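You operate a simulated robot arm through the tools that you are given. There is no shell and no other tool.

The job below is to be done with a simulated two-armed robot. You get a single attempt, and the scene is never put back.

TASK
Take the lid off the jar that says "clips" on the packing bench and lay it down there.

The check looks at the end state, three seconds after you hand in, the way a careful person would. Anything else that was tipped, shoved, dropped, spilled or broken makes it a failure. A push-on lid holds only when it is set on centred and level and pressed home; a screw cap is set on level and turned clockwise until tight.

THE ROBOT
Two 7-joint arms with two-finger parallel grippers on one trunk, on a base that moves. Base frame: it is fixed to the floor where the robot stands at the start and does not move with it; the origin is under the middle of the robot, x ahead of it, y to its left, z up. Units: mm, degrees, N and s.
The left shoulder is at the start at [74, 174, 1184], the right one opposite. With the tool pointing down near the work surface each hand reaches from about 260 to 700 mm from the robot's upright axis, wherever it stands, measured 20 degrees to its own side. Places, roughly: orange jar, teal jar [-250, -4000, 750]. Payload 3.6 kg a hand.
The tool frame of a hand sits at the grasp point between the pads (the TCP): z along the fingers, y along the line on which they close. The tips reach 30 mm beyond it. The gripper opens to 110 mm. The fingers are 20 mm wide and 10 mm thick; the gripper's body (48 by 112 mm) begins 55 mm behind the TCP.
Orientation is that of the tool frame in the base frame, as a unit quaternion [x, y, z, w]. With the fingers straight down and closing along the base's y, the tool's x points along the base's -x, its y along +y and its z along -z.

THE INTERFACE
- The arms move only by the tool send_rows. It takes "left_targets", "right_targets" or both (then of equal length, played together; a hand with none holds still); each is a list of rows, each a list of 3 entries, a list of its own where there are three numbers: the finger opening in mm, from 0 to 110, then the shift along the base's x, y, z in units of 25 mm (1.0 is 25 mm), then the turn, a rotation vector about the base's x, y, z in units of 6 degrees (1.0 is 6 degrees). In form: [[grip, [tx, ty, tz], [ax, ay, az]], ...]. A call has 1 to 20 rows; each row shifts and turns the commanded pose from where the row before left it. A call with a number of a shift or a turn outside -1 to 1 is refused whole. Each row takes 0.2 s and may step no farther than 50 mm and 8.6 degrees from the row before; otherwise, or with a gripper value out of range, the whole call is refused. Where a pose cannot be reached the arm comes as near as it can. A force on the tool above 40 N (or 10 N above the force at the start of the call, whichever is more), or a blocked arm, ends the call early, and 0.2 s more pass. The fingers move at their own pace (about 153 mm/s each) and stop on an object; they squeeze with about 44 N. The grip force told is the motor's: it shows also when the fingers shut on nothing. Time passes only in rows, and 0.2 s behind the last, so rows that do not move let the fingers close. The reply holds the time, the measured pose of the TCP, the force on the tool along the base axes, the opening and the grip force, in the units named above and with some noise, with the torque about the TCP (base axes, N m) and any sound that the robot's microphone picked up, and new pictures: "views" is both (left out), scene, wrist or none (wrist: the cameras of the hands that moved).
- Cameras (640 x 400 px; columns grow to the right, rows downward): "scene" is now at [163.3, -14, 1350.8]; the picture's right is [-0.16, -0.99, 0.00], its down [-0.63, 0.10, -0.77] and it looks along [0.76, -0.13, -0.64] (base axes); focal length 272 px, centre (320, 200). "left" rides on the left gripper at [73, -17, -103] in its tool frame; the picture's right is [0.23, 0.97, 0.00], its down [-0.76, 0.18, -0.62] and it looks along [-0.61, 0.14, 0.78] (tool axes); focal length 222 px, centre (320, 200). "right" rides on the right gripper at [72, 17, -104] in its tool frame; the picture's right is [-0.23, 0.97, 0.00], its down [-0.76, -0.18, -0.62] and it looks along [-0.61, -0.14, 0.78] (tool axes); focal length 222 px, centre (320, 200). There is no depth. A picture from a camera that has moved, and an enlarged one, comes with that camera's place and axes in the base frame and with its lens.
- slide_trunk(by): moves the trunk up (or, below 0, down) by that many mm; the arms and the scene camera ride with it, the base frame stays. It gives what a move gives, with no picture.
- roll_base(legs): drives the robot by 1 to 6 legs, each [ahead, left, turn to the left] in mm, mm and degrees, along the robot's own axes; the way and the turn of a leg run together, so that a leg with both is an arc; at most 1500 mm and 180 degrees a leg. The arms and the cameras ride along, it lands a little off, and it stops where it bumps. It gives what a move gives, and a new picture of the scene camera.
- turn_head(pan, tilt): turns the head with the scene camera to pan (to the left, within 86 degrees either way) and tilt (down, from -29 to 69), counted from straight ahead of the robot (the tilt from the chest, where the trunk bows). It gives what a move gives, and a new picture of the scene camera.
- zoom(camera, box): a new picture of the part [left, top, right, bottom] of that camera's present view, enlarged. It takes no simulated time.
- finish_job(): hands the job in; it is judged then, once.

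Nothing tells you exact positions but the pictures and the camera data. Unless the task says otherwise, let go and move clear before handing in.

The tools are called after "Request:" by a JSON object that holds its "name" and its "arguments". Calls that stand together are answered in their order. send_rows: Moves the arms, as the interface text tells. Its arguments: {"type":"object","properties":{"left_targets":{"type":"array","items":{"type":"array"}},"right_targets":{"type":"array","items":{"type":"array"}},"views":{"type":"string","enum":["both","scene","wrist","none"]}},"required":[]} The other tools are called the same way: slide_trunk (by) moves the trunk up or down; roll_base (legs) drives the base; turn_head (pan, tilt) turns the head that bears the scene camera; zoom (camera, box) takes an enlarged picture of a part of a camera's view; finish_job () hands the job in.

At the start:

```text
clock: 0.0
left_tcp_pos: [540.0, 183.6, 1059.1]
left_orientation: [-0.001, 1.0, 0.0, -0.001]
left_contact_force: [-0.7, 0.1, 0.5]
left_wrist_torque: [-0.03, -0.03, 0.01]
left_width: 110.0
left_grasp_force: 0.0
right_tcp_pos: [459.8, -171.3, 1117.7]
right_orientation: [0.001, 1.0, 0.0, 0.0]
right_contact_force: [-0.4, 0.0, 0.3]
right_wrist_torque: [0.01, 0.03, 0.02]
right_width: 109.8
right_grasp_force: 0.0
trunk travel left (down, up): [-300.0, 463.0]
robot x, y, heading: [0.9, 1.3, 0.3]
head pan, tilt (commanded): [-9.3, 39.5]
```

scene: 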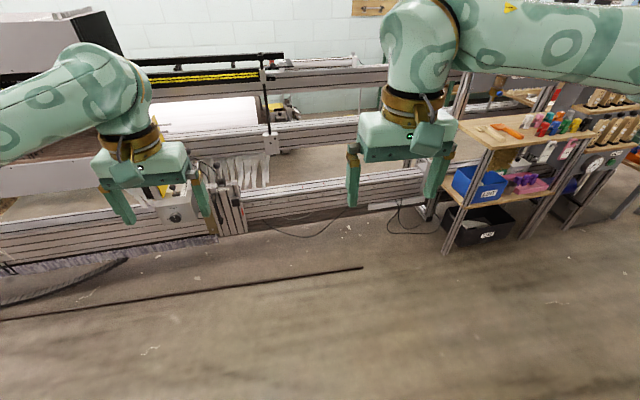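
right: 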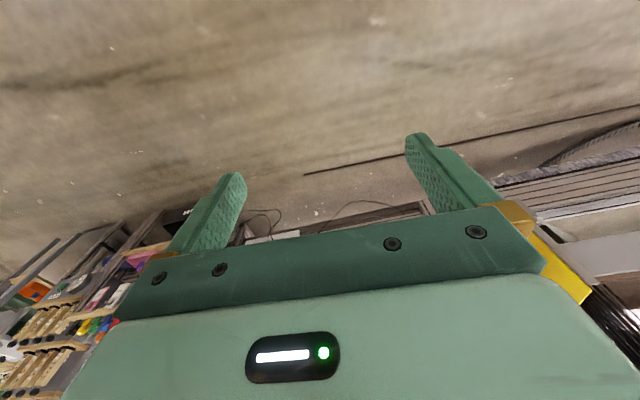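
left: 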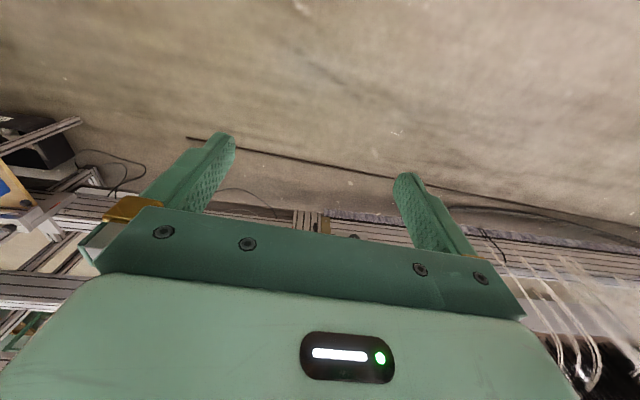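

The robot faces a workshop rail line, and the jars should be about 4 m to my right near [-250, -4000, 750]. I'll turn the head right to look over the way there.

Request:
{"name": "turn_head", "arguments": {"pan": -86, "tilt": 20}}

```text
clock: 1.5
left_tcp_pos: [539.9, 184.6, 1057.7]
left_orientation: [0.0, 1.0, 0.0, -0.001]
left_contact_force: [-0.4, -0.2, -0.1]
left_wrist_torque: [0.01, 0.02, -0.01]
left_width: 110.0
left_grasp_force: 0.1
right_tcp_pos: [460.0, -170.8, 1117.7]
right_orientation: [0.001, 1.0, 0.0, 0.001]
right_contact_force: [-0.1, 0.3, -1.0]
right_wrist_torque: [-0.03, -0.01, -0.02]
right_width: 109.9
right_grasp_force: 0.0
trunk travel left (down, up): [-300.0, 463.0]
robot x, y, heading: [-3.3, 1.8, -0.0]
head pan, tilt (commanded): [-85.9, 20.0]
camera scene: at [85.7, -93.0, 1381.5], right [-1.0, -0.07, 0.0], down [-0.03, 0.34, -0.94], along [0.07, -0.94, -0.34], focal length 272 px, centre (320, 200)
```

scene: 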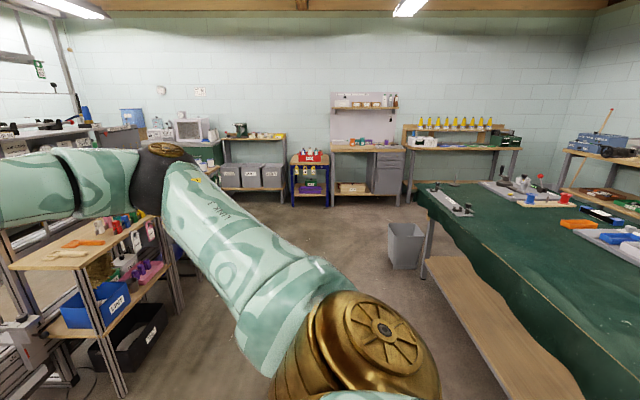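

Request:
{"name": "zoom", "arguments": {"camera": "scene", "box": [200, 80, 420, 220]}}

Request:
{"name": "zoom", "arguments": {"camera": "scene", "box": [400, 100, 640, 250]}}

```text
2.86 times, centred on (310, 150) of scene
camera zoom: at [85.7, -93.0, 1381.5], right [-1.0, -0.07, 0.0], down [-0.03, 0.34, -0.94], along [0.07, -0.94, -0.34], focal length 778 px, centre (349, 343)
```

zoom: 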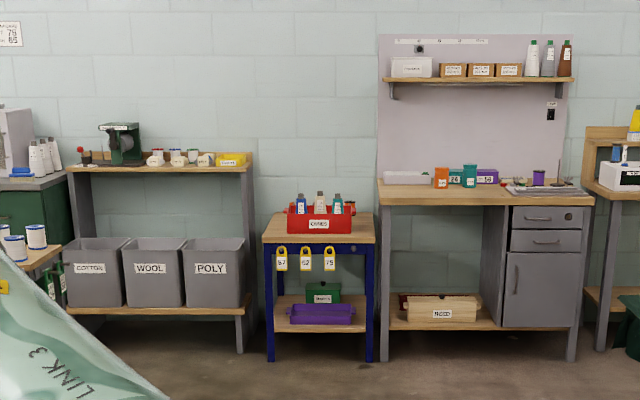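

```text
2.67 times, centred on (520, 175) of scene
camera zoom: at [85.7, -93.0, 1381.5], right [-1.0, -0.07, 0.0], down [-0.03, 0.34, -0.94], along [0.07, -0.94, -0.34], focal length 726 px, centre (-213, 267)
```

zoom: 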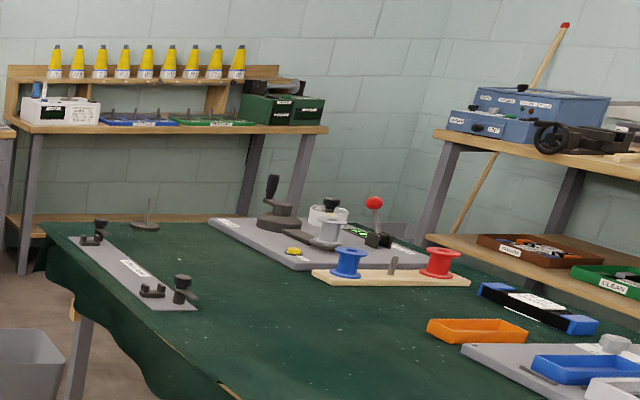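

The packing bench looks like the grey workbench against the far wall, with an orange and a teal jar near x −75 to −215, y −4000. The way is clear at x≈0–300 (bin and wooden seat to one side, shelf to the other). I'll turn right and drive in two steps.

Request:
{"name": "roll_base", "arguments": {"legs": [[0, 0, -90], [1400, 150, 0]]}}

Request:
{"name": "turn_head", "arguments": {"pan": 0, "tilt": 20}}

```text
clock: 12.5
left_tcp_pos: [246.7, -1971.9, 1058.1]
left_orientation: [0.726, 0.687, 0.001, -0.001]
left_contact_force: [0.7, -0.5, 0.0]
left_wrist_torque: [0.0, 0.0, 0.02]
left_width: 110.0
left_grasp_force: 0.1
right_tcp_pos: [-102.3, -1872.6, 1119.1]
right_orientation: [0.727, 0.687, 0.0, -0.001]
right_contact_force: [-1.0, 0.6, 0.0]
right_wrist_torque: [-0.03, 0.0, 0.02]
right_width: 109.8
right_grasp_force: 0.0
trunk travel left (down, up): [-300.0, 463.0]
robot x, y, heading: [93.3, -1422.4, -93.1]
head pan, tilt (commanded): [-85.9, 20.0]
camera scene: at [-3.9, -1503.7, 1381.5], right [-0.01, 1.0, 0.0], down [0.34, 0.01, -0.94], along [-0.94, -0.01, -0.34], focal length 272 px, centre (320, 200)
```

scene: 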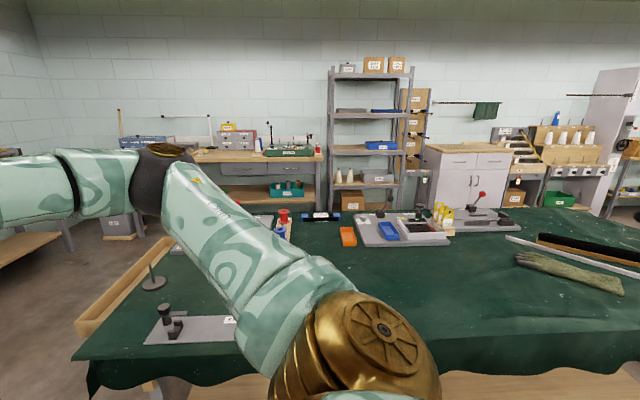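

```text
clock: 14.1
left_tcp_pos: [246.9, -1972.0, 1059.2]
left_orientation: [0.726, 0.687, 0.0, 0.0]
left_contact_force: [0.4, 0.5, -0.4]
left_wrist_torque: [-0.01, 0.03, 0.02]
left_width: 110.3
left_grasp_force: 0.0
right_tcp_pos: [-102.1, -1872.3, 1118.1]
right_orientation: [0.727, 0.687, 0.0, 0.001]
right_contact_force: [-1.2, -0.4, 0.8]
right_wrist_torque: [0.01, 0.01, 0.01]
right_width: 110.0
right_grasp_force: 0.0
trunk travel left (down, up): [-300.0, 463.0]
robot x, y, heading: [93.2, -1422.1, -93.5]
head pan, tilt (commanded): [0.0, 20.0]
camera scene: at [83.8, -1595.0, 1381.4], right [-1.0, 0.06, 0.0], down [0.02, 0.34, -0.94], along [-0.05, -0.94, -0.34], focal length 272 px, centre (320, 200)
```

scene: 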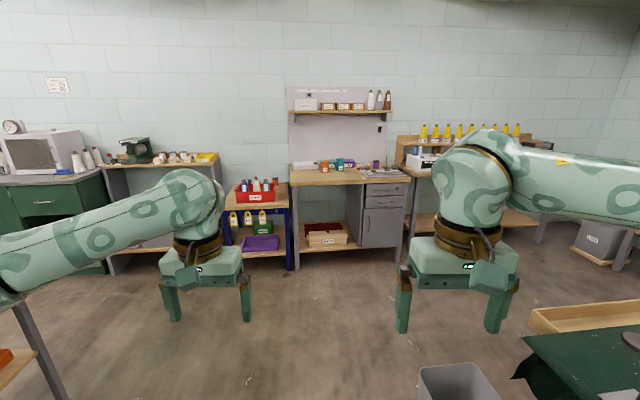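

Request:
{"name": "zoom", "arguments": {"camera": "scene", "box": [270, 80, 420, 190]}}

```text
3.64 times, centred on (345, 135) of scene
camera zoom: at [83.8, -1595.0, 1381.4], right [-1.0, 0.06, 0.0], down [0.02, 0.34, -0.94], along [-0.05, -0.94, -0.34], focal length 990 px, centre (229, 436)
```

zoom: 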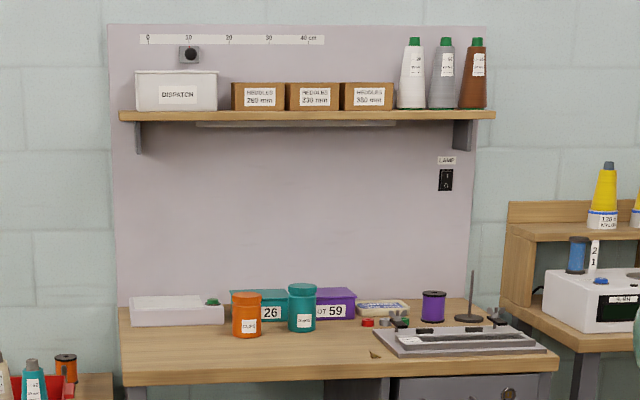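

The clips label should be on one of the two jars, orange at about x −95 and teal at about x −250, roughly 400 mm in from the bench front edge (y≈−3690). I'll drive nearer and read the labels.

Request:
{"name": "roll_base", "arguments": {"legs": [[0, 0, 3.4], [1250, 0, 0]]}}

Request:
{"name": "turn_head", "arguments": {"pan": -10, "tilt": 30}}

```text
clock: 20.9
left_tcp_pos: [278.2, -3232.6, 1059.1]
left_orientation: [0.707, 0.707, 0.001, -0.001]
left_contact_force: [-0.3, -0.7, 0.4]
left_wrist_torque: [0.01, 0.0, -0.03]
left_width: 109.6
left_grasp_force: 0.1
right_tcp_pos: [-76.3, -3152.9, 1117.3]
right_orientation: [0.708, 0.707, 0.001, 0.0]
right_contact_force: [-0.9, -1.0, -0.2]
right_wrist_torque: [0.02, 0.02, -0.01]
right_width: 110.0
right_grasp_force: 0.1
trunk travel left (down, up): [-300.0, 463.0]
robot x, y, heading: [94.9, -2693.4, -90.0]
head pan, tilt (commanded): [0.0, 20.0]
camera scene: at [94.8, -2865.6, 1381.4], right [-1.0, 0.0, 0.0], down [0.0, 0.34, -0.94], along [0.0, -0.94, -0.34], focal length 272 px, centre (320, 200)
```

scene: 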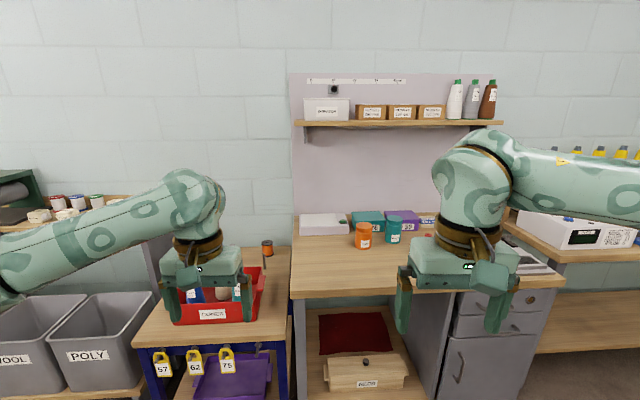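

```text
clock: 21.6
left_tcp_pos: [278.6, -3233.2, 1058.9]
left_orientation: [0.707, 0.707, -0.001, -0.001]
left_contact_force: [0.3, -0.3, -0.4]
left_wrist_torque: [-0.02, 0.0, 0.0]
left_width: 110.0
left_grasp_force: 0.1
right_tcp_pos: [-76.3, -3152.0, 1119.6]
right_orientation: [0.708, 0.706, 0.0, 0.0]
right_contact_force: [0.1, 0.1, 0.7]
right_wrist_torque: [-0.05, -0.04, 0.0]
right_width: 110.1
right_grasp_force: 0.0
trunk travel left (down, up): [-300.0, 463.0]
robot x, y, heading: [90.2, -2691.4, -89.9]
head pan, tilt (commanded): [-10.0, 30.0]
camera scene: at [79.2, -2861.1, 1365.4], right [-0.98, 0.17, 0.0], down [0.09, 0.49, -0.87], along [-0.15, -0.85, -0.5], focal length 272 px, centre (320, 200)
```

scene: 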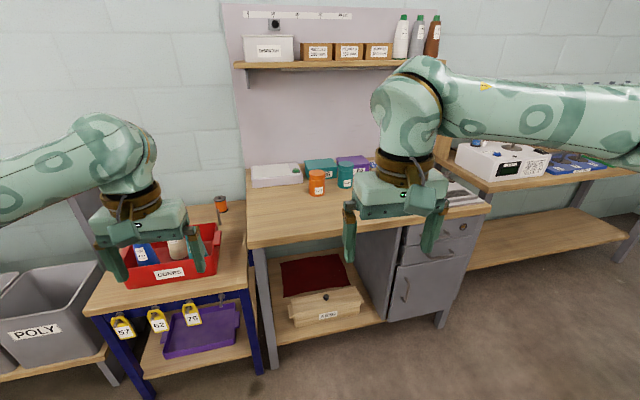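

Request:
{"name": "zoom", "arguments": {"camera": "scene", "box": [290, 150, 370, 205]}}

Request:
{"name": "zoom", "arguments": {"camera": "scene", "box": [230, 130, 480, 290]}}

```text
7.27 times, centred on (330, 178) of scene
camera zoom: at [79.2, -2861.1, 1365.4], right [-0.98, 0.17, 0.0], down [0.09, 0.49, -0.87], along [-0.15, -0.85, -0.5], focal length 1981 px, centre (247, 364)
```

zoom: 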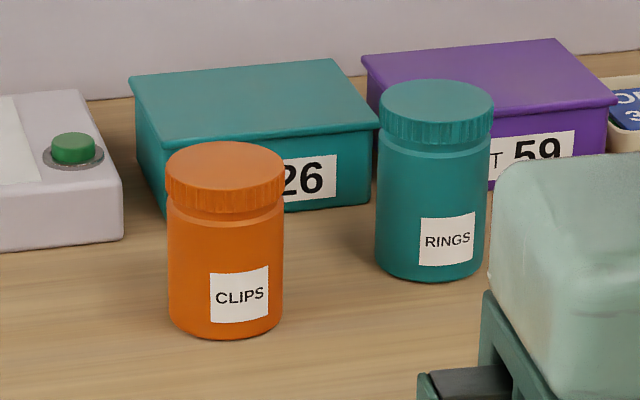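

```text
2.50 times, centred on (355, 210) of scene
camera zoom: at [79.2, -2861.1, 1365.4], right [-0.98, 0.17, 0.0], down [0.09, 0.49, -0.87], along [-0.15, -0.85, -0.5], focal length 681 px, centre (232, 175)
```

zoom: 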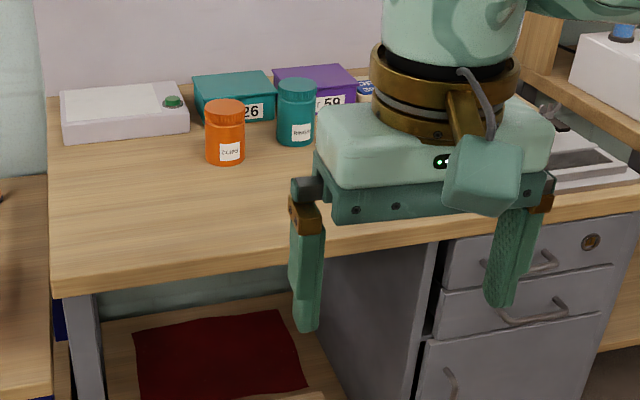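

The orange jar reads CLIPS. I place it at about (−102, −3967) with its base near z 750 and its lid top near z 860. The lid is ribbed, so it is probably a screw cap. I'll drive closer in a careful step and check the clearance to the bench.

Request:
{"name": "roll_base", "arguments": {"legs": [[450, -132, 0]]}}

Request:
{"name": "turn_head", "arguments": {"pan": 0, "tilt": 65}}

```text
clock: 24.5
left_tcp_pos: [147.3, -3689.8, 1058.4]
left_orientation: [0.707, 0.707, 0.001, -0.001]
left_contact_force: [-0.4, -0.9, 0.3]
left_wrist_torque: [-0.02, -0.02, 0.03]
left_width: 109.9
left_grasp_force: 0.1
right_tcp_pos: [-207.1, -3609.5, 1116.8]
right_orientation: [0.708, 0.707, 0.001, -0.001]
right_contact_force: [0.7, -0.3, -0.6]
right_wrist_torque: [0.01, 0.03, -0.03]
right_width: 110.2
right_grasp_force: 0.0
trunk travel left (down, up): [-300.0, 463.0]
robot x, y, heading: [-31.3, -3147.5, -89.9]
head pan, tilt (commanded): [-10.0, 30.0]
camera scene: at [-51.2, -3318.3, 1365.3], right [-0.98, 0.17, 0.0], down [0.09, 0.49, -0.87], along [-0.15, -0.85, -0.5], focal length 272 px, centre (320, 200)
```

scene: 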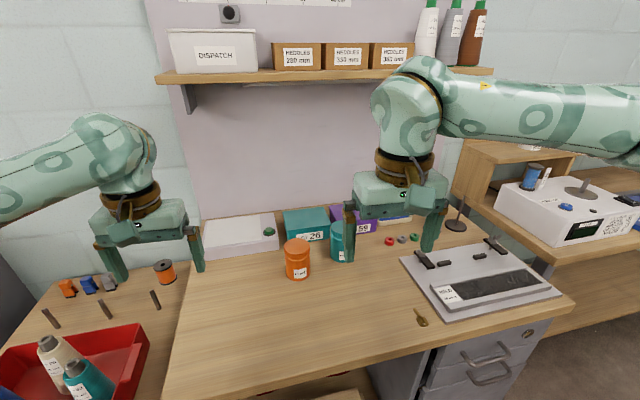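

```text
clock: 25.5
left_tcp_pos: [148.4, -3688.7, 1058.7]
left_orientation: [0.707, 0.707, 0.001, -0.001]
left_contact_force: [0.0, -0.4, -0.2]
left_wrist_torque: [0.0, 0.03, -0.02]
left_width: 109.8
left_grasp_force: 0.1
right_tcp_pos: [-206.3, -3608.1, 1117.0]
right_orientation: [0.708, 0.706, -0.001, 0.0]
right_contact_force: [-0.6, 0.0, -0.1]
right_wrist_torque: [0.05, -0.01, 0.01]
right_width: 110.0
right_grasp_force: 0.0
trunk travel left (down, up): [-300.0, 463.0]
robot x, y, heading: [-35.4, -3150.7, -89.9]
head pan, tilt (commanded): [0.0, 65.0]
camera scene: at [-35.2, -3289.3, 1317.8], right [-1.0, 0.0, 0.0], down [0.0, 0.91, -0.42], along [0.0, -0.42, -0.91], focal length 272 px, centre (320, 200)
```

scene: 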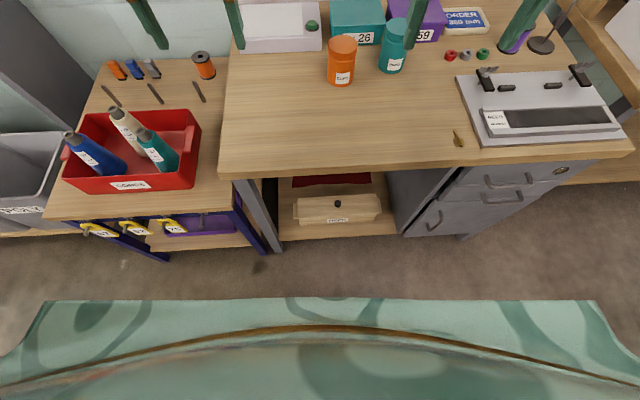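

I can see the bench front edge at about y −3650 and the trolley at x > 190. I'll check what part of my own body shows at the bottom of the picture, to judge clearance.

Request:
{"name": "zoom", "arguments": {"camera": "scene", "box": [0, 220, 640, 400]}}

Request:
{"name": "zoom", "arguments": {"camera": "scene", "box": [220, 0, 500, 175]}}

```text
1.00 times, centred on (320, 310) of scene (not enlarged: the box is as wide or as high as the picture)
camera zoom: at [-35.2, -3289.3, 1317.8], right [-1.0, 0.0, 0.0], down [0.0, 0.91, -0.42], along [0.0, -0.42, -0.91], focal length 272 px, centre (320, 90)
```

zoom: 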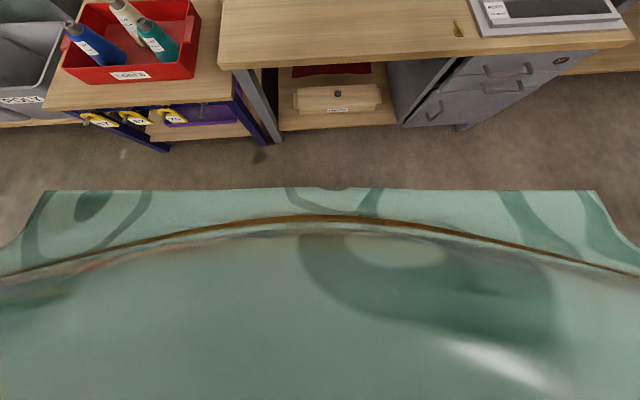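

```text
2.29 times, centred on (360, 88) of scene
camera zoom: at [-35.2, -3289.3, 1317.8], right [-1.0, 0.0, 0.0], down [0.0, 0.91, -0.42], along [0.0, -0.42, -0.91], focal length 622 px, centre (229, 457)
```

zoom: 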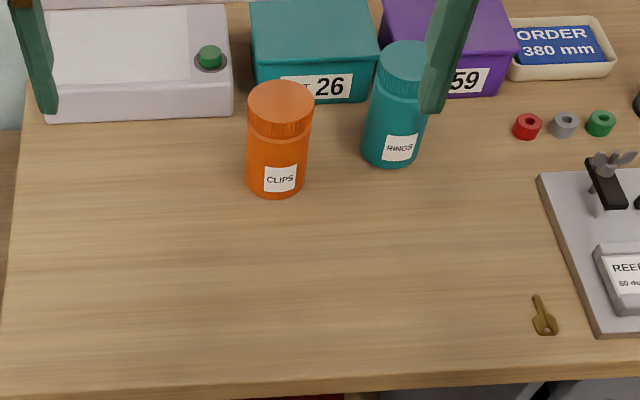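

The jar now triangulates to about x −95, y −3890, with the table nearer z 787 and the lid top about 900. I'll treat these as rough and refine them. There is also a key lying on the bench that I must avoid. I'll move ahead 150 mm.

Request:
{"name": "roll_base", "arguments": {"legs": [[150, 0, 0]]}}

Request:
{"name": "turn_head", "arguments": {"pan": -5, "tilt": 50}}

```text
clock: 26.8
left_tcp_pos: [148.4, -3840.4, 1057.4]
left_orientation: [0.708, 0.706, 0.0, 0.0]
left_contact_force: [0.1, 0.0, -0.2]
left_wrist_torque: [0.0, 0.0, -0.01]
left_width: 110.2
left_grasp_force: 0.1
right_tcp_pos: [-204.9, -3757.8, 1116.6]
right_orientation: [0.707, 0.707, 0.001, 0.0]
right_contact_force: [0.0, 0.2, -0.3]
right_wrist_torque: [0.04, 0.03, 0.04]
right_width: 110.1
right_grasp_force: 0.1
trunk travel left (down, up): [-300.0, 463.0]
robot x, y, heading: [-35.2, -3297.7, -90.1]
head pan, tilt (commanded): [0.0, 65.0]
camera scene: at [-35.3, -3440.5, 1317.5], right [-1.0, 0.0, 0.0], down [0.0, 0.91, -0.42], along [0.0, -0.42, -0.91], focal length 272 px, centre (320, 200)
```

scene: 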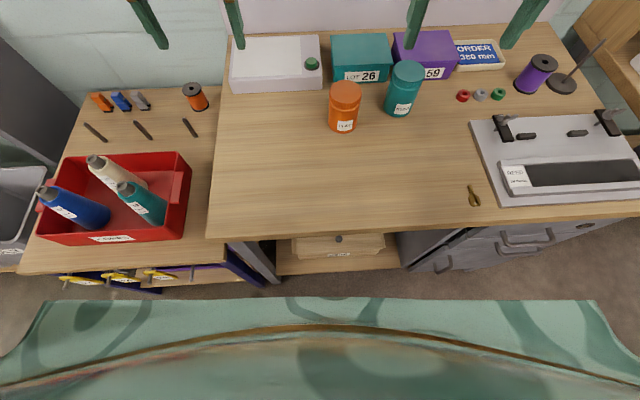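

```text
clock: 27.6
left_tcp_pos: [148.8, -3839.3, 1059.3]
left_orientation: [0.708, 0.707, 0.0, -0.001]
left_contact_force: [0.1, 1.0, 0.8]
left_wrist_torque: [-0.01, -0.02, -0.01]
left_width: 110.2
left_grasp_force: 0.1
right_tcp_pos: [-205.9, -3756.9, 1118.7]
right_orientation: [0.707, 0.707, 0.0, 0.0]
right_contact_force: [0.2, -0.2, -1.2]
right_wrist_torque: [-0.02, 0.04, 0.0]
right_width: 109.9
right_grasp_force: 0.1
trunk travel left (down, up): [-300.0, 463.0]
robot x, y, heading: [-31.2, -3299.5, -90.2]
head pan, tilt (commanded): [-5.0, 50.0]
camera scene: at [-42.0, -3454.6, 1335.8], right [-1.0, 0.09, 0.0], down [0.07, 0.76, -0.64], along [-0.06, -0.64, -0.77], focal length 272 px, centre (320, 200)
```

scene: 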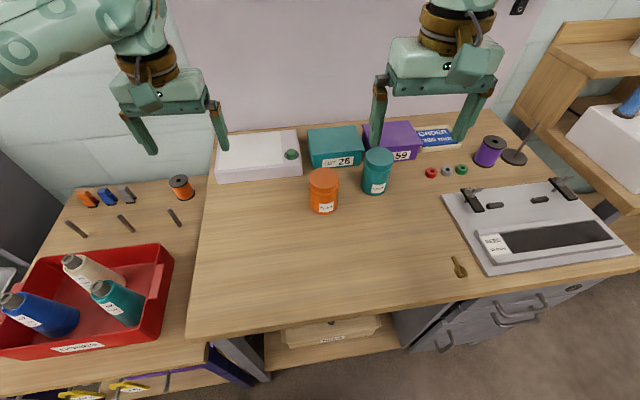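

The robot now stands about 590 mm from the jar. I'll zoom in to fix the jar's place and look at the lid in detail.

Request:
{"name": "zoom", "arguments": {"camera": "scene", "box": [285, 135, 405, 220]}}

Request:
{"name": "zoom", "arguments": {"camera": "right", "box": [0, 0, 640, 400]}}

Request:
{"name": "zoom", "arguments": {"camera": "left", "box": [0, 0, 640, 400]}}

```text
4.71 times, centred on (345, 178) of scene
camera zoom: at [-42.0, -3454.6, 1335.8], right [-1.0, 0.09, 0.0], down [0.07, 0.76, -0.64], along [-0.06, -0.64, -0.77], focal length 1282 px, centre (202, 306)
```

zoom: 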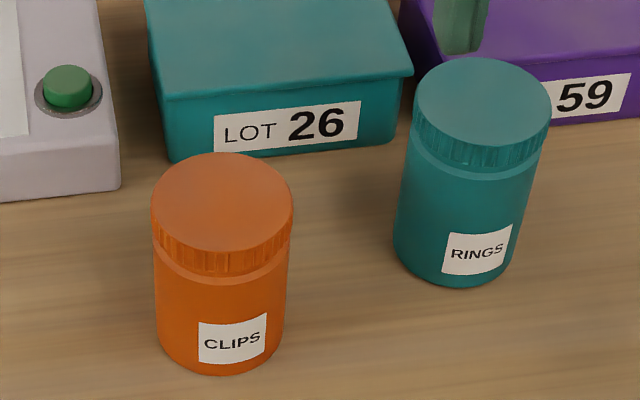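

```text
1.00 times, centred on (320, 200) of right (not enlarged: the box is as wide or as high as the picture)
camera zoom: at [-189.8, -3685.6, 1221.0], right [0.97, -0.23, 0.0], down [-0.18, -0.76, 0.62], along [-0.14, -0.61, -0.78], focal length 222 px, centre (320, 200)
```

zoom: 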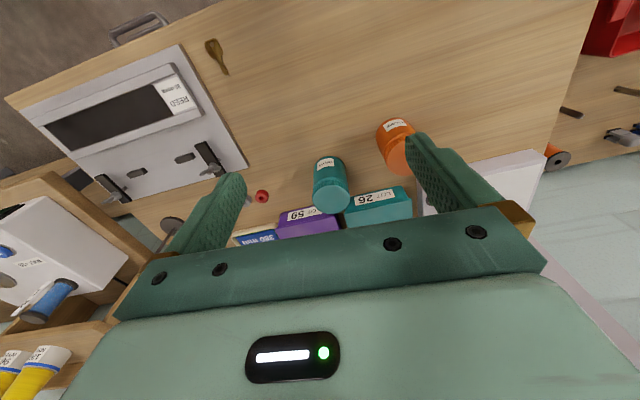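

```text
1.00 times, centred on (320, 200) of left (not enlarged: the box is as wide or as high as the picture)
camera zoom: at [131.2, -3767.5, 1161.5], right [0.97, 0.23, 0.0], down [0.18, -0.76, 0.62], along [0.14, -0.61, -0.78], focal length 222 px, centre (320, 200)
```

zoom: 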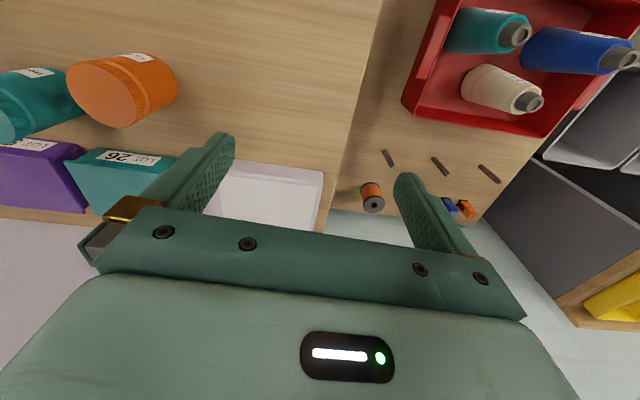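

The lid top triangulates to (−91, −3884, 898) from two views, the table is at about z 800, and the jar is about 67 mm in diameter. My plan is for the left hand to hold the jar body from the side, nearly level, while the right hand unscrews the lid from above. First I'll yaw the left hand in free air.

Request:
{"name": "send_rows", "arguments": {"left_targets": [[110, [-0.26, 0, 0], [0, 0, 1.0]], [110, [-0.26, 0, 0], [0, 0, 1.0]], [110, [-0.26, 0, 0], [0, 0, 1.0]], [110, [-0.26, 0, 0], [0, 0, 1.0]], [110, [-0.26, 0, 0], [0, 0, 1.0]], [110, [-0.26, 0, 0], [0, 0, 1.0]], [110, [-0.26, 0, 0], [0, 0, 1.0]], [110, [-0.26, 0, 0], [0, 0, 1.0]], [110, [-0.26, 0, 0], [0, 0, 1.0]], [110, [-0.26, 0, 0], [0, 0, 1.0]], [110, [-0.26, 0, 0], [0, 0, 1.0]], [110, [-0.26, 0, 0], [0, 0, 1.0]], [110, [-0.26, 0, 0], [0, 0, 1.0]], [110, [-0.26, 0, 0], [0, 0, 1.0]], [110, [-0.26, 0, 0], [0, 0, 1.0]], [110, [-0.26, 0, 0], [0, 0, 1.0]], [110, [-0.26, 0, 0], [0, 0, 1.0]], [110, [-0.26, 0, 0], [0, 0, 1.0]]], "views": "both"}}

```text
clock: 31.4
left_tcp_pos: [31.8, -3839.0, 1058.8]
left_orientation: [-0.156, 0.988, -0.001, 0.0]
left_contact_force: [0.5, -0.1, 0.0]
left_wrist_torque: [0.01, -0.04, 0.01]
left_width: 110.1
left_grasp_force: 0.1
right_tcp_pos: [-206.6, -3757.1, 1116.1]
right_orientation: [0.708, 0.707, -0.001, 0.0]
right_contact_force: [0.2, 0.3, 0.5]
right_wrist_torque: [-0.03, -0.03, -0.04]
right_width: 110.0
right_grasp_force: 0.1
trunk travel left (down, up): [-300.0, 463.0]
robot x, y, heading: [-35.5, -3296.5, -89.6]
head pan, tilt (commanded): [-5.0, 50.0]
camera scene: at [-42.6, -3454.6, 1335.9], right [-1.0, 0.09, 0.0], down [0.07, 0.76, -0.64], along [-0.06, -0.64, -0.77], focal length 272 px, centre (320, 200)
camera left: at [-32.2, -3878.4, 1161.2], right [-0.52, 0.86, 0.0], down [0.67, 0.41, 0.62], along [0.53, 0.32, -0.78], focal length 222 px, centre (320, 200)
```

scene: 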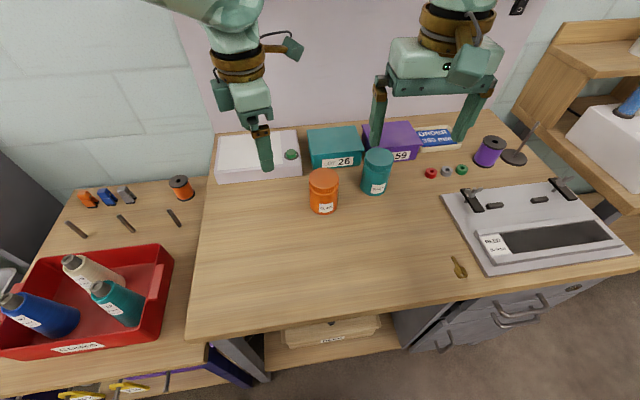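
left: 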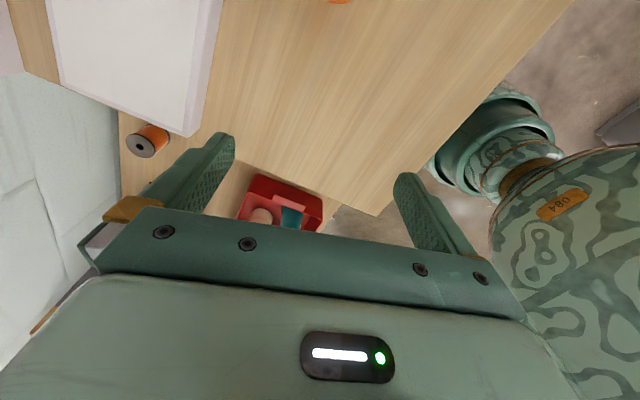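

The yaw worked and the camera now faces the jar side. Next I'll tilt the left hand to 15° below level, pointing toward the jar, still high in free air.

Request:
{"name": "send_rows", "arguments": {"left_targets": [[110, [0, 0, 0], [-0.309, 0.951, 0]], [110, [0, 0, 0], [-0.309, 0.951, 0]], [110, [0, 0, 0], [-0.309, 0.951, 0]], [110, [0, 0, 0], [-0.309, 0.951, 0]], [110, [0, 0, 0], [-0.309, 0.951, 0]], [110, [0, 0, 0], [-0.309, 0.951, 0]], [110, [0, 0, 0], [-0.309, 0.951, 0]], [110, [0, 0, 0], [-0.309, 0.951, 0]], [110, [0, 0, 0], [-0.309, 0.951, 0]], [110, [0, 0, 0], [-0.309, 0.951, 0]], [110, [0, 0, 0], [-0.309, 0.951, 0]], [110, [0, 0, 0], [-0.309, 0.951, 0]], [110, [0, 0, 0], [-0.1545, 0.4755, 0]]], "views": "both"}}

```text
clock: 34.2
left_tcp_pos: [30.6, -3839.2, 1058.2]
left_orientation: [-0.124, 0.783, -0.095, -0.602]
left_contact_force: [1.6, -0.4, 0.4]
left_wrist_torque: [0.0, 0.04, -0.02]
left_width: 109.9
left_grasp_force: 0.0
right_tcp_pos: [-204.6, -3757.6, 1117.2]
right_orientation: [0.707, 0.707, 0.0, 0.0]
right_contact_force: [-0.1, 0.2, 0.1]
right_wrist_torque: [-0.01, 0.0, -0.03]
right_width: 110.1
right_grasp_force: 0.1
trunk travel left (down, up): [-300.0, 463.0]
robot x, y, heading: [-37.1, -3298.2, -90.1]
head pan, tilt (commanded): [-5.0, 50.0]
camera scene: at [-42.0, -3454.8, 1335.9], right [-1.0, 0.09, 0.0], down [0.07, 0.76, -0.64], along [-0.06, -0.64, -0.77], focal length 272 px, centre (320, 200)
camera left: at [113.5, -3831.6, 1154.9], right [-0.36, 0.91, 0.22], down [0.7, 0.42, -0.58], along [-0.61, -0.05, -0.79], focal length 222 px, centre (320, 200)
```

scene: 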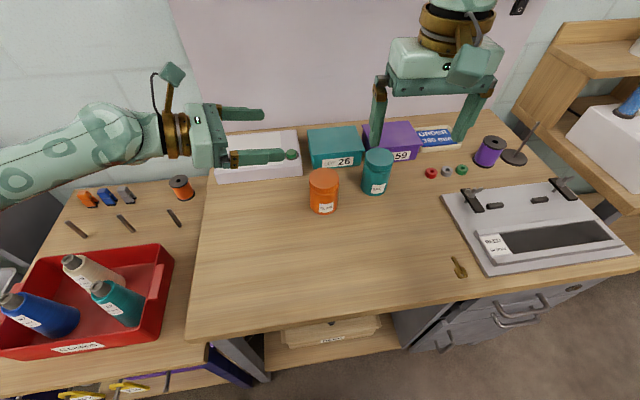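
left: 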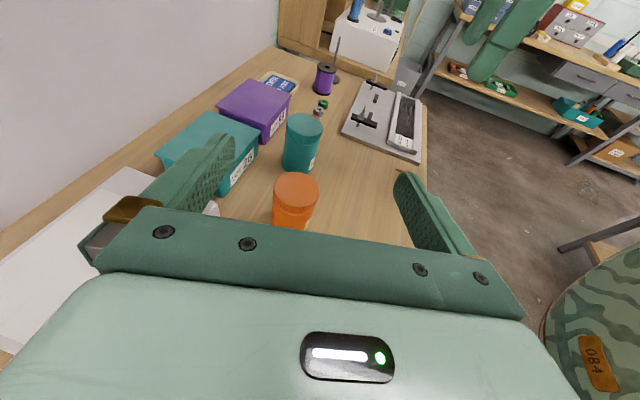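

The left hand points at the jar and the forearm clears everything. The left camera puts the lid at (−89, −3887), which agrees. I'll lower it at standoff, shifting slightly to line up with the jar axis.

Request:
{"name": "send_rows", "arguments": {"left_targets": [[100, [0.02, -0.06, -0.9], [0, 0, 0]], [100, [0.02, -0.06, -0.9], [0, 0, 0]], [100, [0.02, -0.06, -0.9], [0, 0, 0]], [100, [0.02, -0.06, -0.9], [0, 0, 0]], [100, [0, 0, -0.9], [0, 0, 0]], [100, [0, 0, -0.9], [0, 0, 0]], [100, [0, 0, -0.9], [0, 0, 0]]], "views": "both"}}

```text
clock: 35.8
left_tcp_pos: [33.6, -3844.8, 899.2]
left_orientation: [-0.125, 0.783, -0.095, -0.602]
left_contact_force: [0.4, -0.9, -0.2]
left_wrist_torque: [-0.03, 0.0, 0.01]
left_width: 100.1
left_grasp_force: 0.1
right_tcp_pos: [-205.5, -3758.7, 1117.7]
right_orientation: [0.707, 0.707, 0.0, 0.0]
right_contact_force: [-0.3, 0.7, -0.2]
right_wrist_torque: [0.0, -0.03, -0.04]
right_width: 110.0
right_grasp_force: 0.0
trunk travel left (down, up): [-300.0, 463.0]
robot x, y, heading: [-35.3, -3298.7, -90.1]
head pan, tilt (commanded): [-5.0, 50.0]
camera scene: at [-42.0, -3455.0, 1335.8], right [-1.0, 0.09, 0.0], down [0.07, 0.76, -0.64], along [-0.06, -0.64, -0.77], focal length 272 px, centre (320, 200)
camera left: at [116.4, -3838.0, 996.0], right [-0.36, 0.91, 0.22], down [0.7, 0.42, -0.57], along [-0.61, -0.05, -0.79], focal length 222 px, centre (320, 200)
```

scene: 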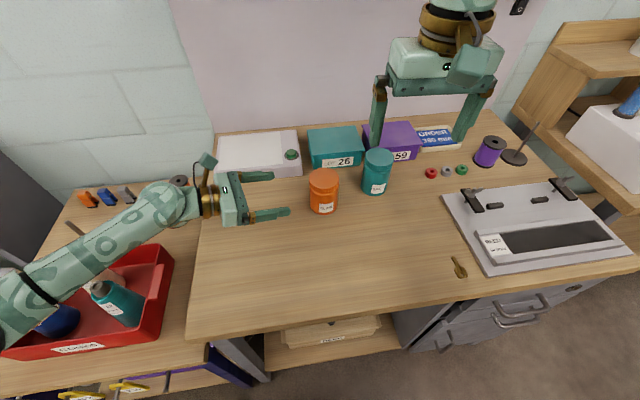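
left: 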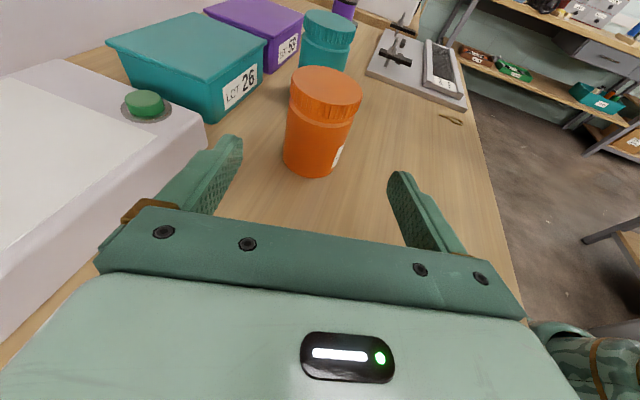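

The left hand is beside the jar at standoff height. I'll check that the elbow keeps clear of the bottles in the trolley's red caddy before lowering further.

Request:
{"name": "turn_head", "arguments": {"pan": 30, "tilt": 55}}

```text
clock: 36.8
left_tcp_pos: [33.3, -3845.1, 900.9]
left_orientation: [-0.125, 0.784, -0.095, -0.601]
left_contact_force: [0.1, -0.1, -0.1]
left_wrist_torque: [-0.02, 0.04, 0.0]
left_width: 99.9
left_grasp_force: 0.0
right_tcp_pos: [-205.4, -3758.1, 1119.6]
right_orientation: [0.707, 0.707, 0.0, 0.0]
right_contact_force: [-0.6, 0.8, 0.1]
right_wrist_torque: [0.0, 0.0, -0.02]
right_width: 109.9
right_grasp_force: 0.0
trunk travel left (down, up): [-300.0, 463.0]
robot x, y, heading: [-31.7, -3297.1, -89.7]
head pan, tilt (commanded): [30.0, 55.0]
camera scene: at [0.7, -3440.6, 1329.4], right [-0.87, -0.5, 0.0], down [-0.41, 0.71, -0.57], along [0.29, -0.5, -0.82], focal length 272 px, centre (320, 200)
```

scene: 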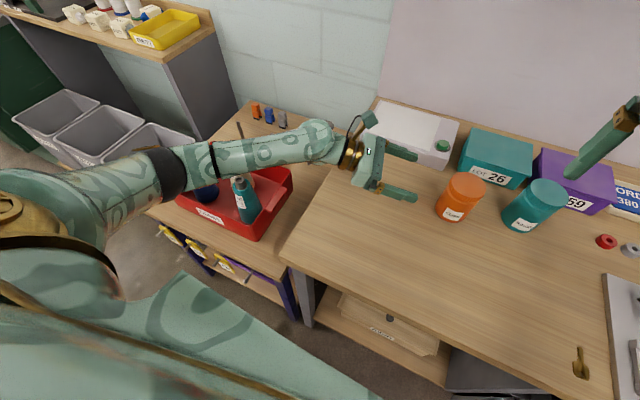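

The elbow and forearm sit well above the caddy bottles. I'll lower the left hand to jar-body height (z≈836), still at standoff.

Request:
{"name": "send_rows", "arguments": {"left_targets": [[100, [0, 0, -0.87], [0, 0, 0]], [100, [0, 0, -0.87], [0, 0, 0]], [100, [0, 0, -0.86], [0, 0, 0]]], "views": "both"}}

```text
clock: 37.6
left_tcp_pos: [31.4, -3845.4, 835.8]
left_orientation: [-0.125, 0.784, -0.095, -0.601]
left_contact_force: [-0.4, -0.4, -0.3]
left_wrist_torque: [0.01, 0.03, 0.0]
left_width: 100.0
left_grasp_force: 0.0
right_tcp_pos: [-205.2, -3757.8, 1117.4]
right_orientation: [0.707, 0.707, 0.0, 0.0]
right_contact_force: [1.0, 0.1, 0.6]
right_wrist_torque: [0.01, -0.03, -0.01]
right_width: 110.2
right_grasp_force: 0.0
trunk travel left (down, up): [-300.0, 463.0]
robot x, y, heading: [-35.6, -3299.6, -90.1]
head pan, tilt (commanded): [30.0, 55.0]
camera scene: at [0.7, -3440.8, 1329.3], right [-0.87, -0.5, 0.0], down [-0.41, 0.71, -0.57], along [0.29, -0.5, -0.82], focal length 272 px, centre (320, 200)
camera left: at [114.9, -3838.0, 932.0], right [-0.36, 0.91, 0.22], down [0.7, 0.42, -0.57], along [-0.61, -0.05, -0.79], focal length 222 px, centre (320, 200)
```

scene: 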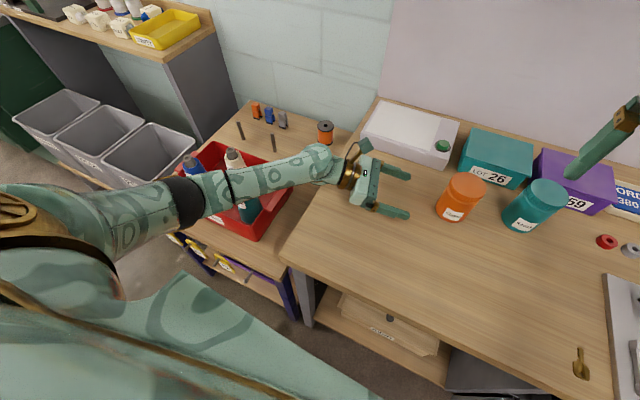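
left: 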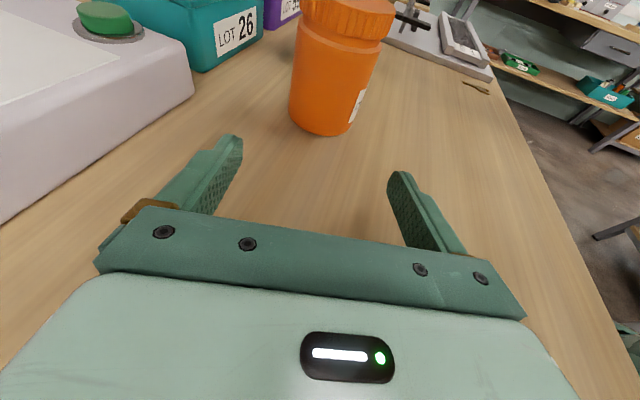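

The left hand is lined up with the jar, which sits at about (−88.5, −3885.5), 126 mm ahead along the fingers. I'll advance with the fingers open in two stages.

Request:
{"name": "send_rows", "arguments": {"left_targets": [[100, [-0.897, -0.292, 0], [0, 0, 0]], [100, [-0.897, -0.292, 0], [0, 0, 0]], [100, [-0.897, -0.292, 0], [0, 0, 0]]], "views": "both"}}

```text
clock: 38.4
left_tcp_pos: [-31.5, -3867.2, 837.2]
left_orientation: [-0.125, 0.784, -0.095, -0.601]
left_contact_force: [-0.1, 0.5, 0.5]
left_wrist_torque: [-0.01, 0.01, 0.03]
left_width: 99.9
left_grasp_force: 0.0
right_tcp_pos: [-206.6, -3757.6, 1116.3]
right_orientation: [0.707, 0.707, 0.0, 0.0]
right_contact_force: [-0.2, -0.1, -0.4]
right_wrist_torque: [-0.02, 0.0, -0.03]
right_width: 110.1
right_grasp_force: 0.1
trunk travel left (down, up): [-300.0, 463.0]
robot x, y, heading: [-36.3, -3298.8, -89.8]
head pan, tilt (commanded): [30.0, 55.0]
camera scene: at [0.1, -3440.8, 1329.3], right [-0.87, -0.5, 0.0], down [-0.41, 0.71, -0.57], along [0.29, -0.5, -0.82], focal length 272 px, centre (320, 200)
camera left: at [50.6, -3858.9, 931.8], right [-0.36, 0.91, 0.22], down [0.71, 0.42, -0.57], along [-0.61, -0.05, -0.79], focal length 222 px, centre (320, 200)
```

scene: 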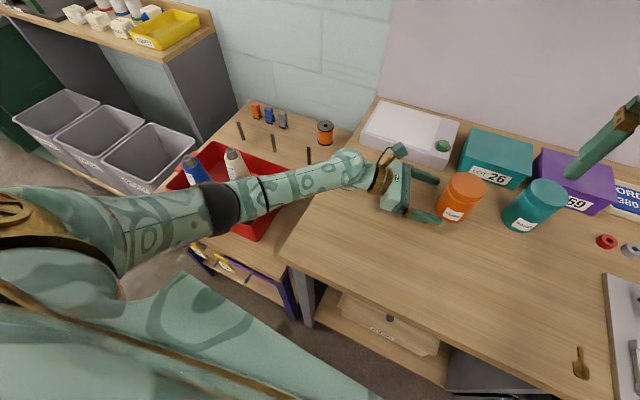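
left: 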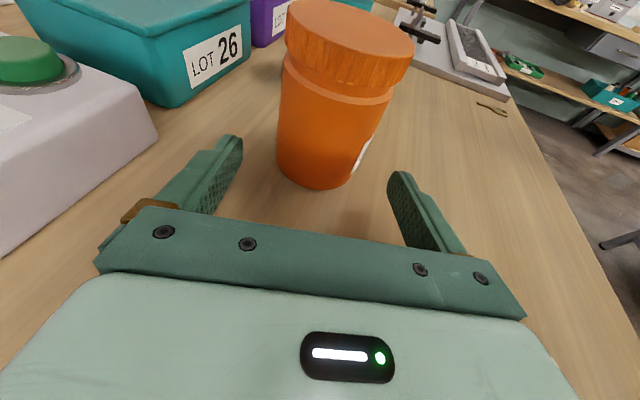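

Alignment looks good, with the jar centred between the open fingers. I'll advance the last 47 mm.

Request:
{"name": "send_rows", "arguments": {"left_targets": [[100, [-0.6, -0.195, 0], [0, 0, 0]], [100, [-0.6, -0.195, 0], [0, 0, 0]], [100, [-0.6, -0.195, 0], [0, 0, 0]]], "views": "both"}}

Request:
{"name": "turn_head", "arguments": {"pan": 0, "tilt": 50}}

```text
clock: 39.2
left_tcp_pos: [-78.8, -3881.1, 835.0]
left_orientation: [-0.125, 0.783, -0.095, -0.602]
left_contact_force: [0.4, -0.1, -0.4]
left_wrist_torque: [0.0, -0.01, 0.0]
left_width: 99.8
left_grasp_force: 0.0
right_tcp_pos: [-206.7, -3758.6, 1117.8]
right_orientation: [0.707, 0.707, 0.0, 0.0]
right_contact_force: [0.1, 0.6, 0.5]
right_wrist_torque: [0.0, -0.01, -0.01]
right_width: 110.0
right_grasp_force: 0.0
trunk travel left (down, up): [-300.0, 463.0]
robot x, y, heading: [-36.8, -3300.0, -90.1]
head pan, tilt (commanded): [30.0, 55.0]
camera scene: at [0.2, -3440.7, 1329.3], right [-0.87, -0.5, 0.0], down [-0.41, 0.71, -0.57], along [0.29, -0.5, -0.82], focal length 272 px, centre (320, 200)
camera left: at [3.7, -3873.6, 931.8], right [-0.36, 0.91, 0.22], down [0.7, 0.42, -0.57], along [-0.61, -0.05, -0.79], focal length 222 px, centre (320, 200)
```

scene: 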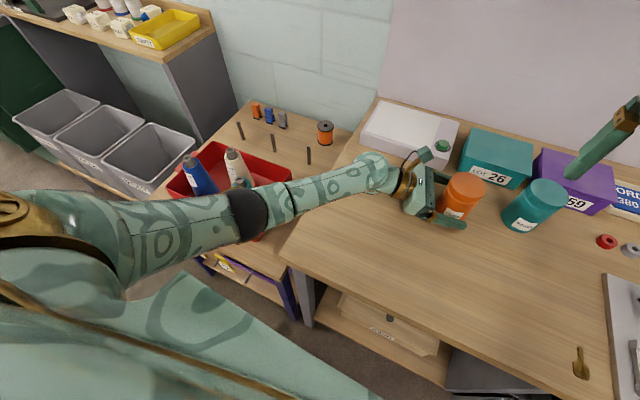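
left: 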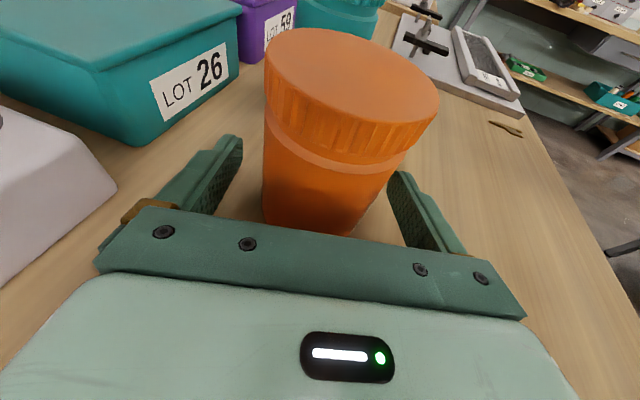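

```text
clock: 40.2
left_tcp_pos: [-79.1, -3880.8, 836.0]
left_orientation: [-0.124, 0.784, -0.095, -0.601]
left_contact_force: [0.6, 0.5, -0.3]
left_wrist_torque: [-0.04, 0.0, -0.01]
left_width: 100.3
left_grasp_force: 0.0
right_tcp_pos: [-205.4, -3757.2, 1118.3]
right_orientation: [0.707, 0.707, 0.0, 0.0]
right_contact_force: [-0.4, -1.1, 0.5]
right_wrist_torque: [0.01, 0.0, -0.01]
right_width: 109.9
right_grasp_force: 0.0
trunk travel left (down, up): [-300.0, 463.0]
robot x, y, heading: [-35.6, -3298.8, -90.0]
head pan, tilt (commanded): [0.0, 50.0]
camera scene: at [-35.3, -3455.1, 1335.8], right [-1.0, 0.0, 0.0], down [0.0, 0.77, -0.64], along [0.0, -0.64, -0.77], focal length 272 px, centre (320, 200)
```

scene: 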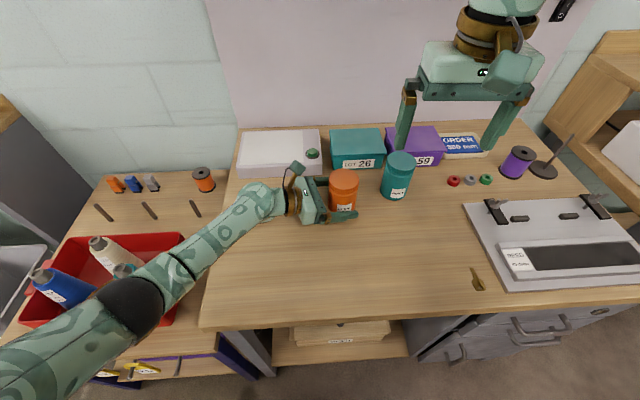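

The jar body is between the left fingers. I'll close them gradually so the jar isn't knocked.

Request:
{"name": "send_rows", "arguments": {"left_targets": [[86, [0, 0, 0], [0, 0, 0]], [80, [0, 0, 0], [0, 0, 0]], [76, [0, 0, 0], [0, 0, 0]], [74, [0, 0, 0], [0, 0, 0]], [72, [0, 0, 0], [0, 0, 0]], [70, [0, 0, 0], [0, 0, 0]]], "views": "wrist"}}

```text
clock: 41.6
left_tcp_pos: [-78.4, -3880.8, 836.8]
left_orientation: [-0.124, 0.784, -0.095, -0.601]
left_contact_force: [0.8, 1.2, -0.1]
left_wrist_torque: [0.02, -0.02, 0.0]
left_width: 70.2
left_grasp_force: 0.0
right_tcp_pos: [-205.4, -3757.8, 1118.3]
right_orientation: [0.707, 0.707, 0.0, 0.0]
right_contact_force: [0.3, 0.1, -0.1]
right_wrist_torque: [0.03, -0.03, 0.01]
right_width: 110.2
right_grasp_force: 0.0
trunk travel left (down, up): [-300.0, 463.0]
robot x, y, heading: [-34.1, -3299.4, -89.9]
head pan, tilt (commanded): [0.0, 50.0]
camera left: at [3.9, -3873.4, 932.0], right [-0.36, 0.91, 0.22], down [0.7, 0.42, -0.57], along [-0.61, -0.05, -0.79], focal length 222 px, centre (320, 200)
```

left: 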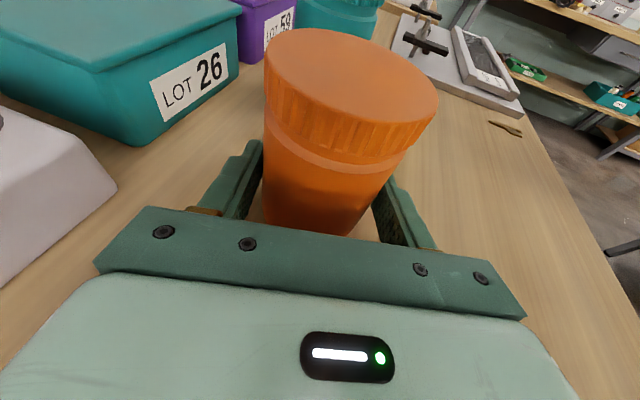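

Request:
{"name": "send_rows", "arguments": {"left_targets": [[69, [0, 0, 0], [0, 0, 0]], [68, [0, 0, 0], [0, 0, 0]], [67, [0, 0, 0], [0, 0, 0]], [66, [0, 0, 0], [0, 0, 0]], [65, [0, 0, 0], [0, 0, 0]], [64, [0, 0, 0], [0, 0, 0]], [62, [0, 0, 0], [0, 0, 0]], [60, [0, 0, 0], [0, 0, 0]]], "views": "wrist"}}

```text
clock: 43.4
left_tcp_pos: [-78.2, -3881.3, 836.3]
left_orientation: [-0.124, 0.784, -0.094, -0.601]
left_contact_force: [-1.0, -0.1, 0.4]
left_wrist_torque: [-0.08, -0.01, 0.0]
left_width: 65.5
left_grasp_force: 43.9
right_tcp_pos: [-206.2, -3758.1, 1118.7]
right_orientation: [0.708, 0.707, 0.0, 0.0]
right_contact_force: [-1.2, 0.4, 0.0]
right_wrist_torque: [-0.02, -0.01, -0.01]
right_width: 110.0
right_grasp_force: 0.0
trunk travel left (down, up): [-300.0, 463.0]
robot x, y, heading: [-35.2, -3300.4, -89.9]
head pan, tilt (commanded): [0.0, 50.0]
camera left: at [3.9, -3873.4, 932.0], right [-0.36, 0.91, 0.22], down [0.7, 0.42, -0.57], along [-0.61, -0.05, -0.79], focal length 222 px, centre (320, 200)
```

left: 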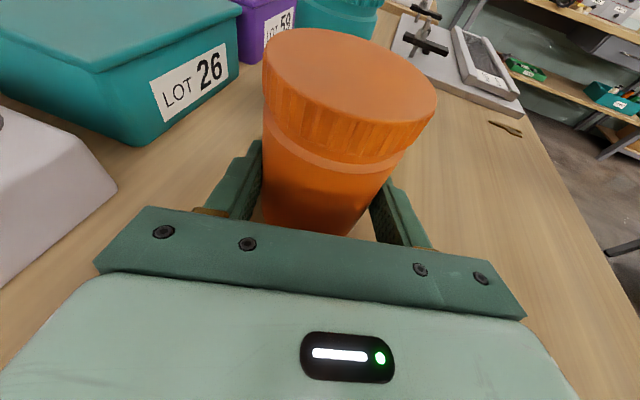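

The jar is held firmly at 65.5 mm. I'll zoom on the scene to refine the lid's place for the right hand.

Request:
{"name": "zoom", "arguments": {"camera": "scene", "box": [290, 140, 430, 235]}}

Request:
{"name": "zoom", "arguments": {"camera": "right", "box": [300, 60, 520, 200]}}

```text
4.21 times, centred on (360, 188) of scene
camera zoom: at [-35.4, -3455.1, 1335.9], right [-1.0, 0.0, 0.0], down [0.0, 0.77, -0.64], along [0.0, -0.64, -0.77], focal length 1147 px, centre (152, 253)
```

zoom: 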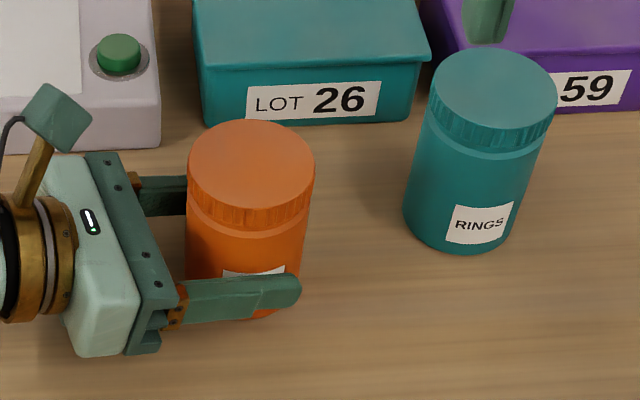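

```text
2.86 times, centred on (410, 130) of right
camera zoom: at [-189.9, -3685.8, 1220.9], right [0.97, -0.23, 0.0], down [-0.18, -0.76, 0.62], along [-0.14, -0.61, -0.78], focal length 635 px, centre (63, 400)
```

zoom: 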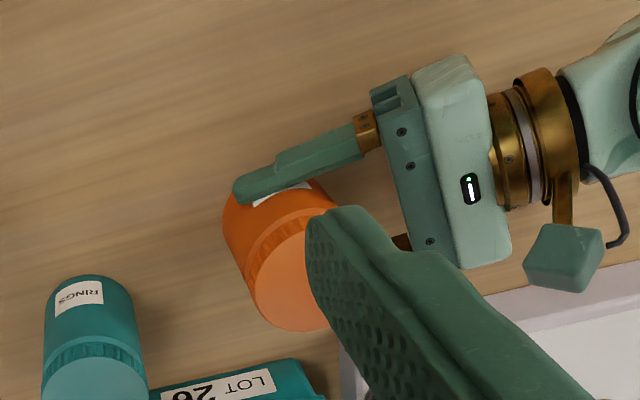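

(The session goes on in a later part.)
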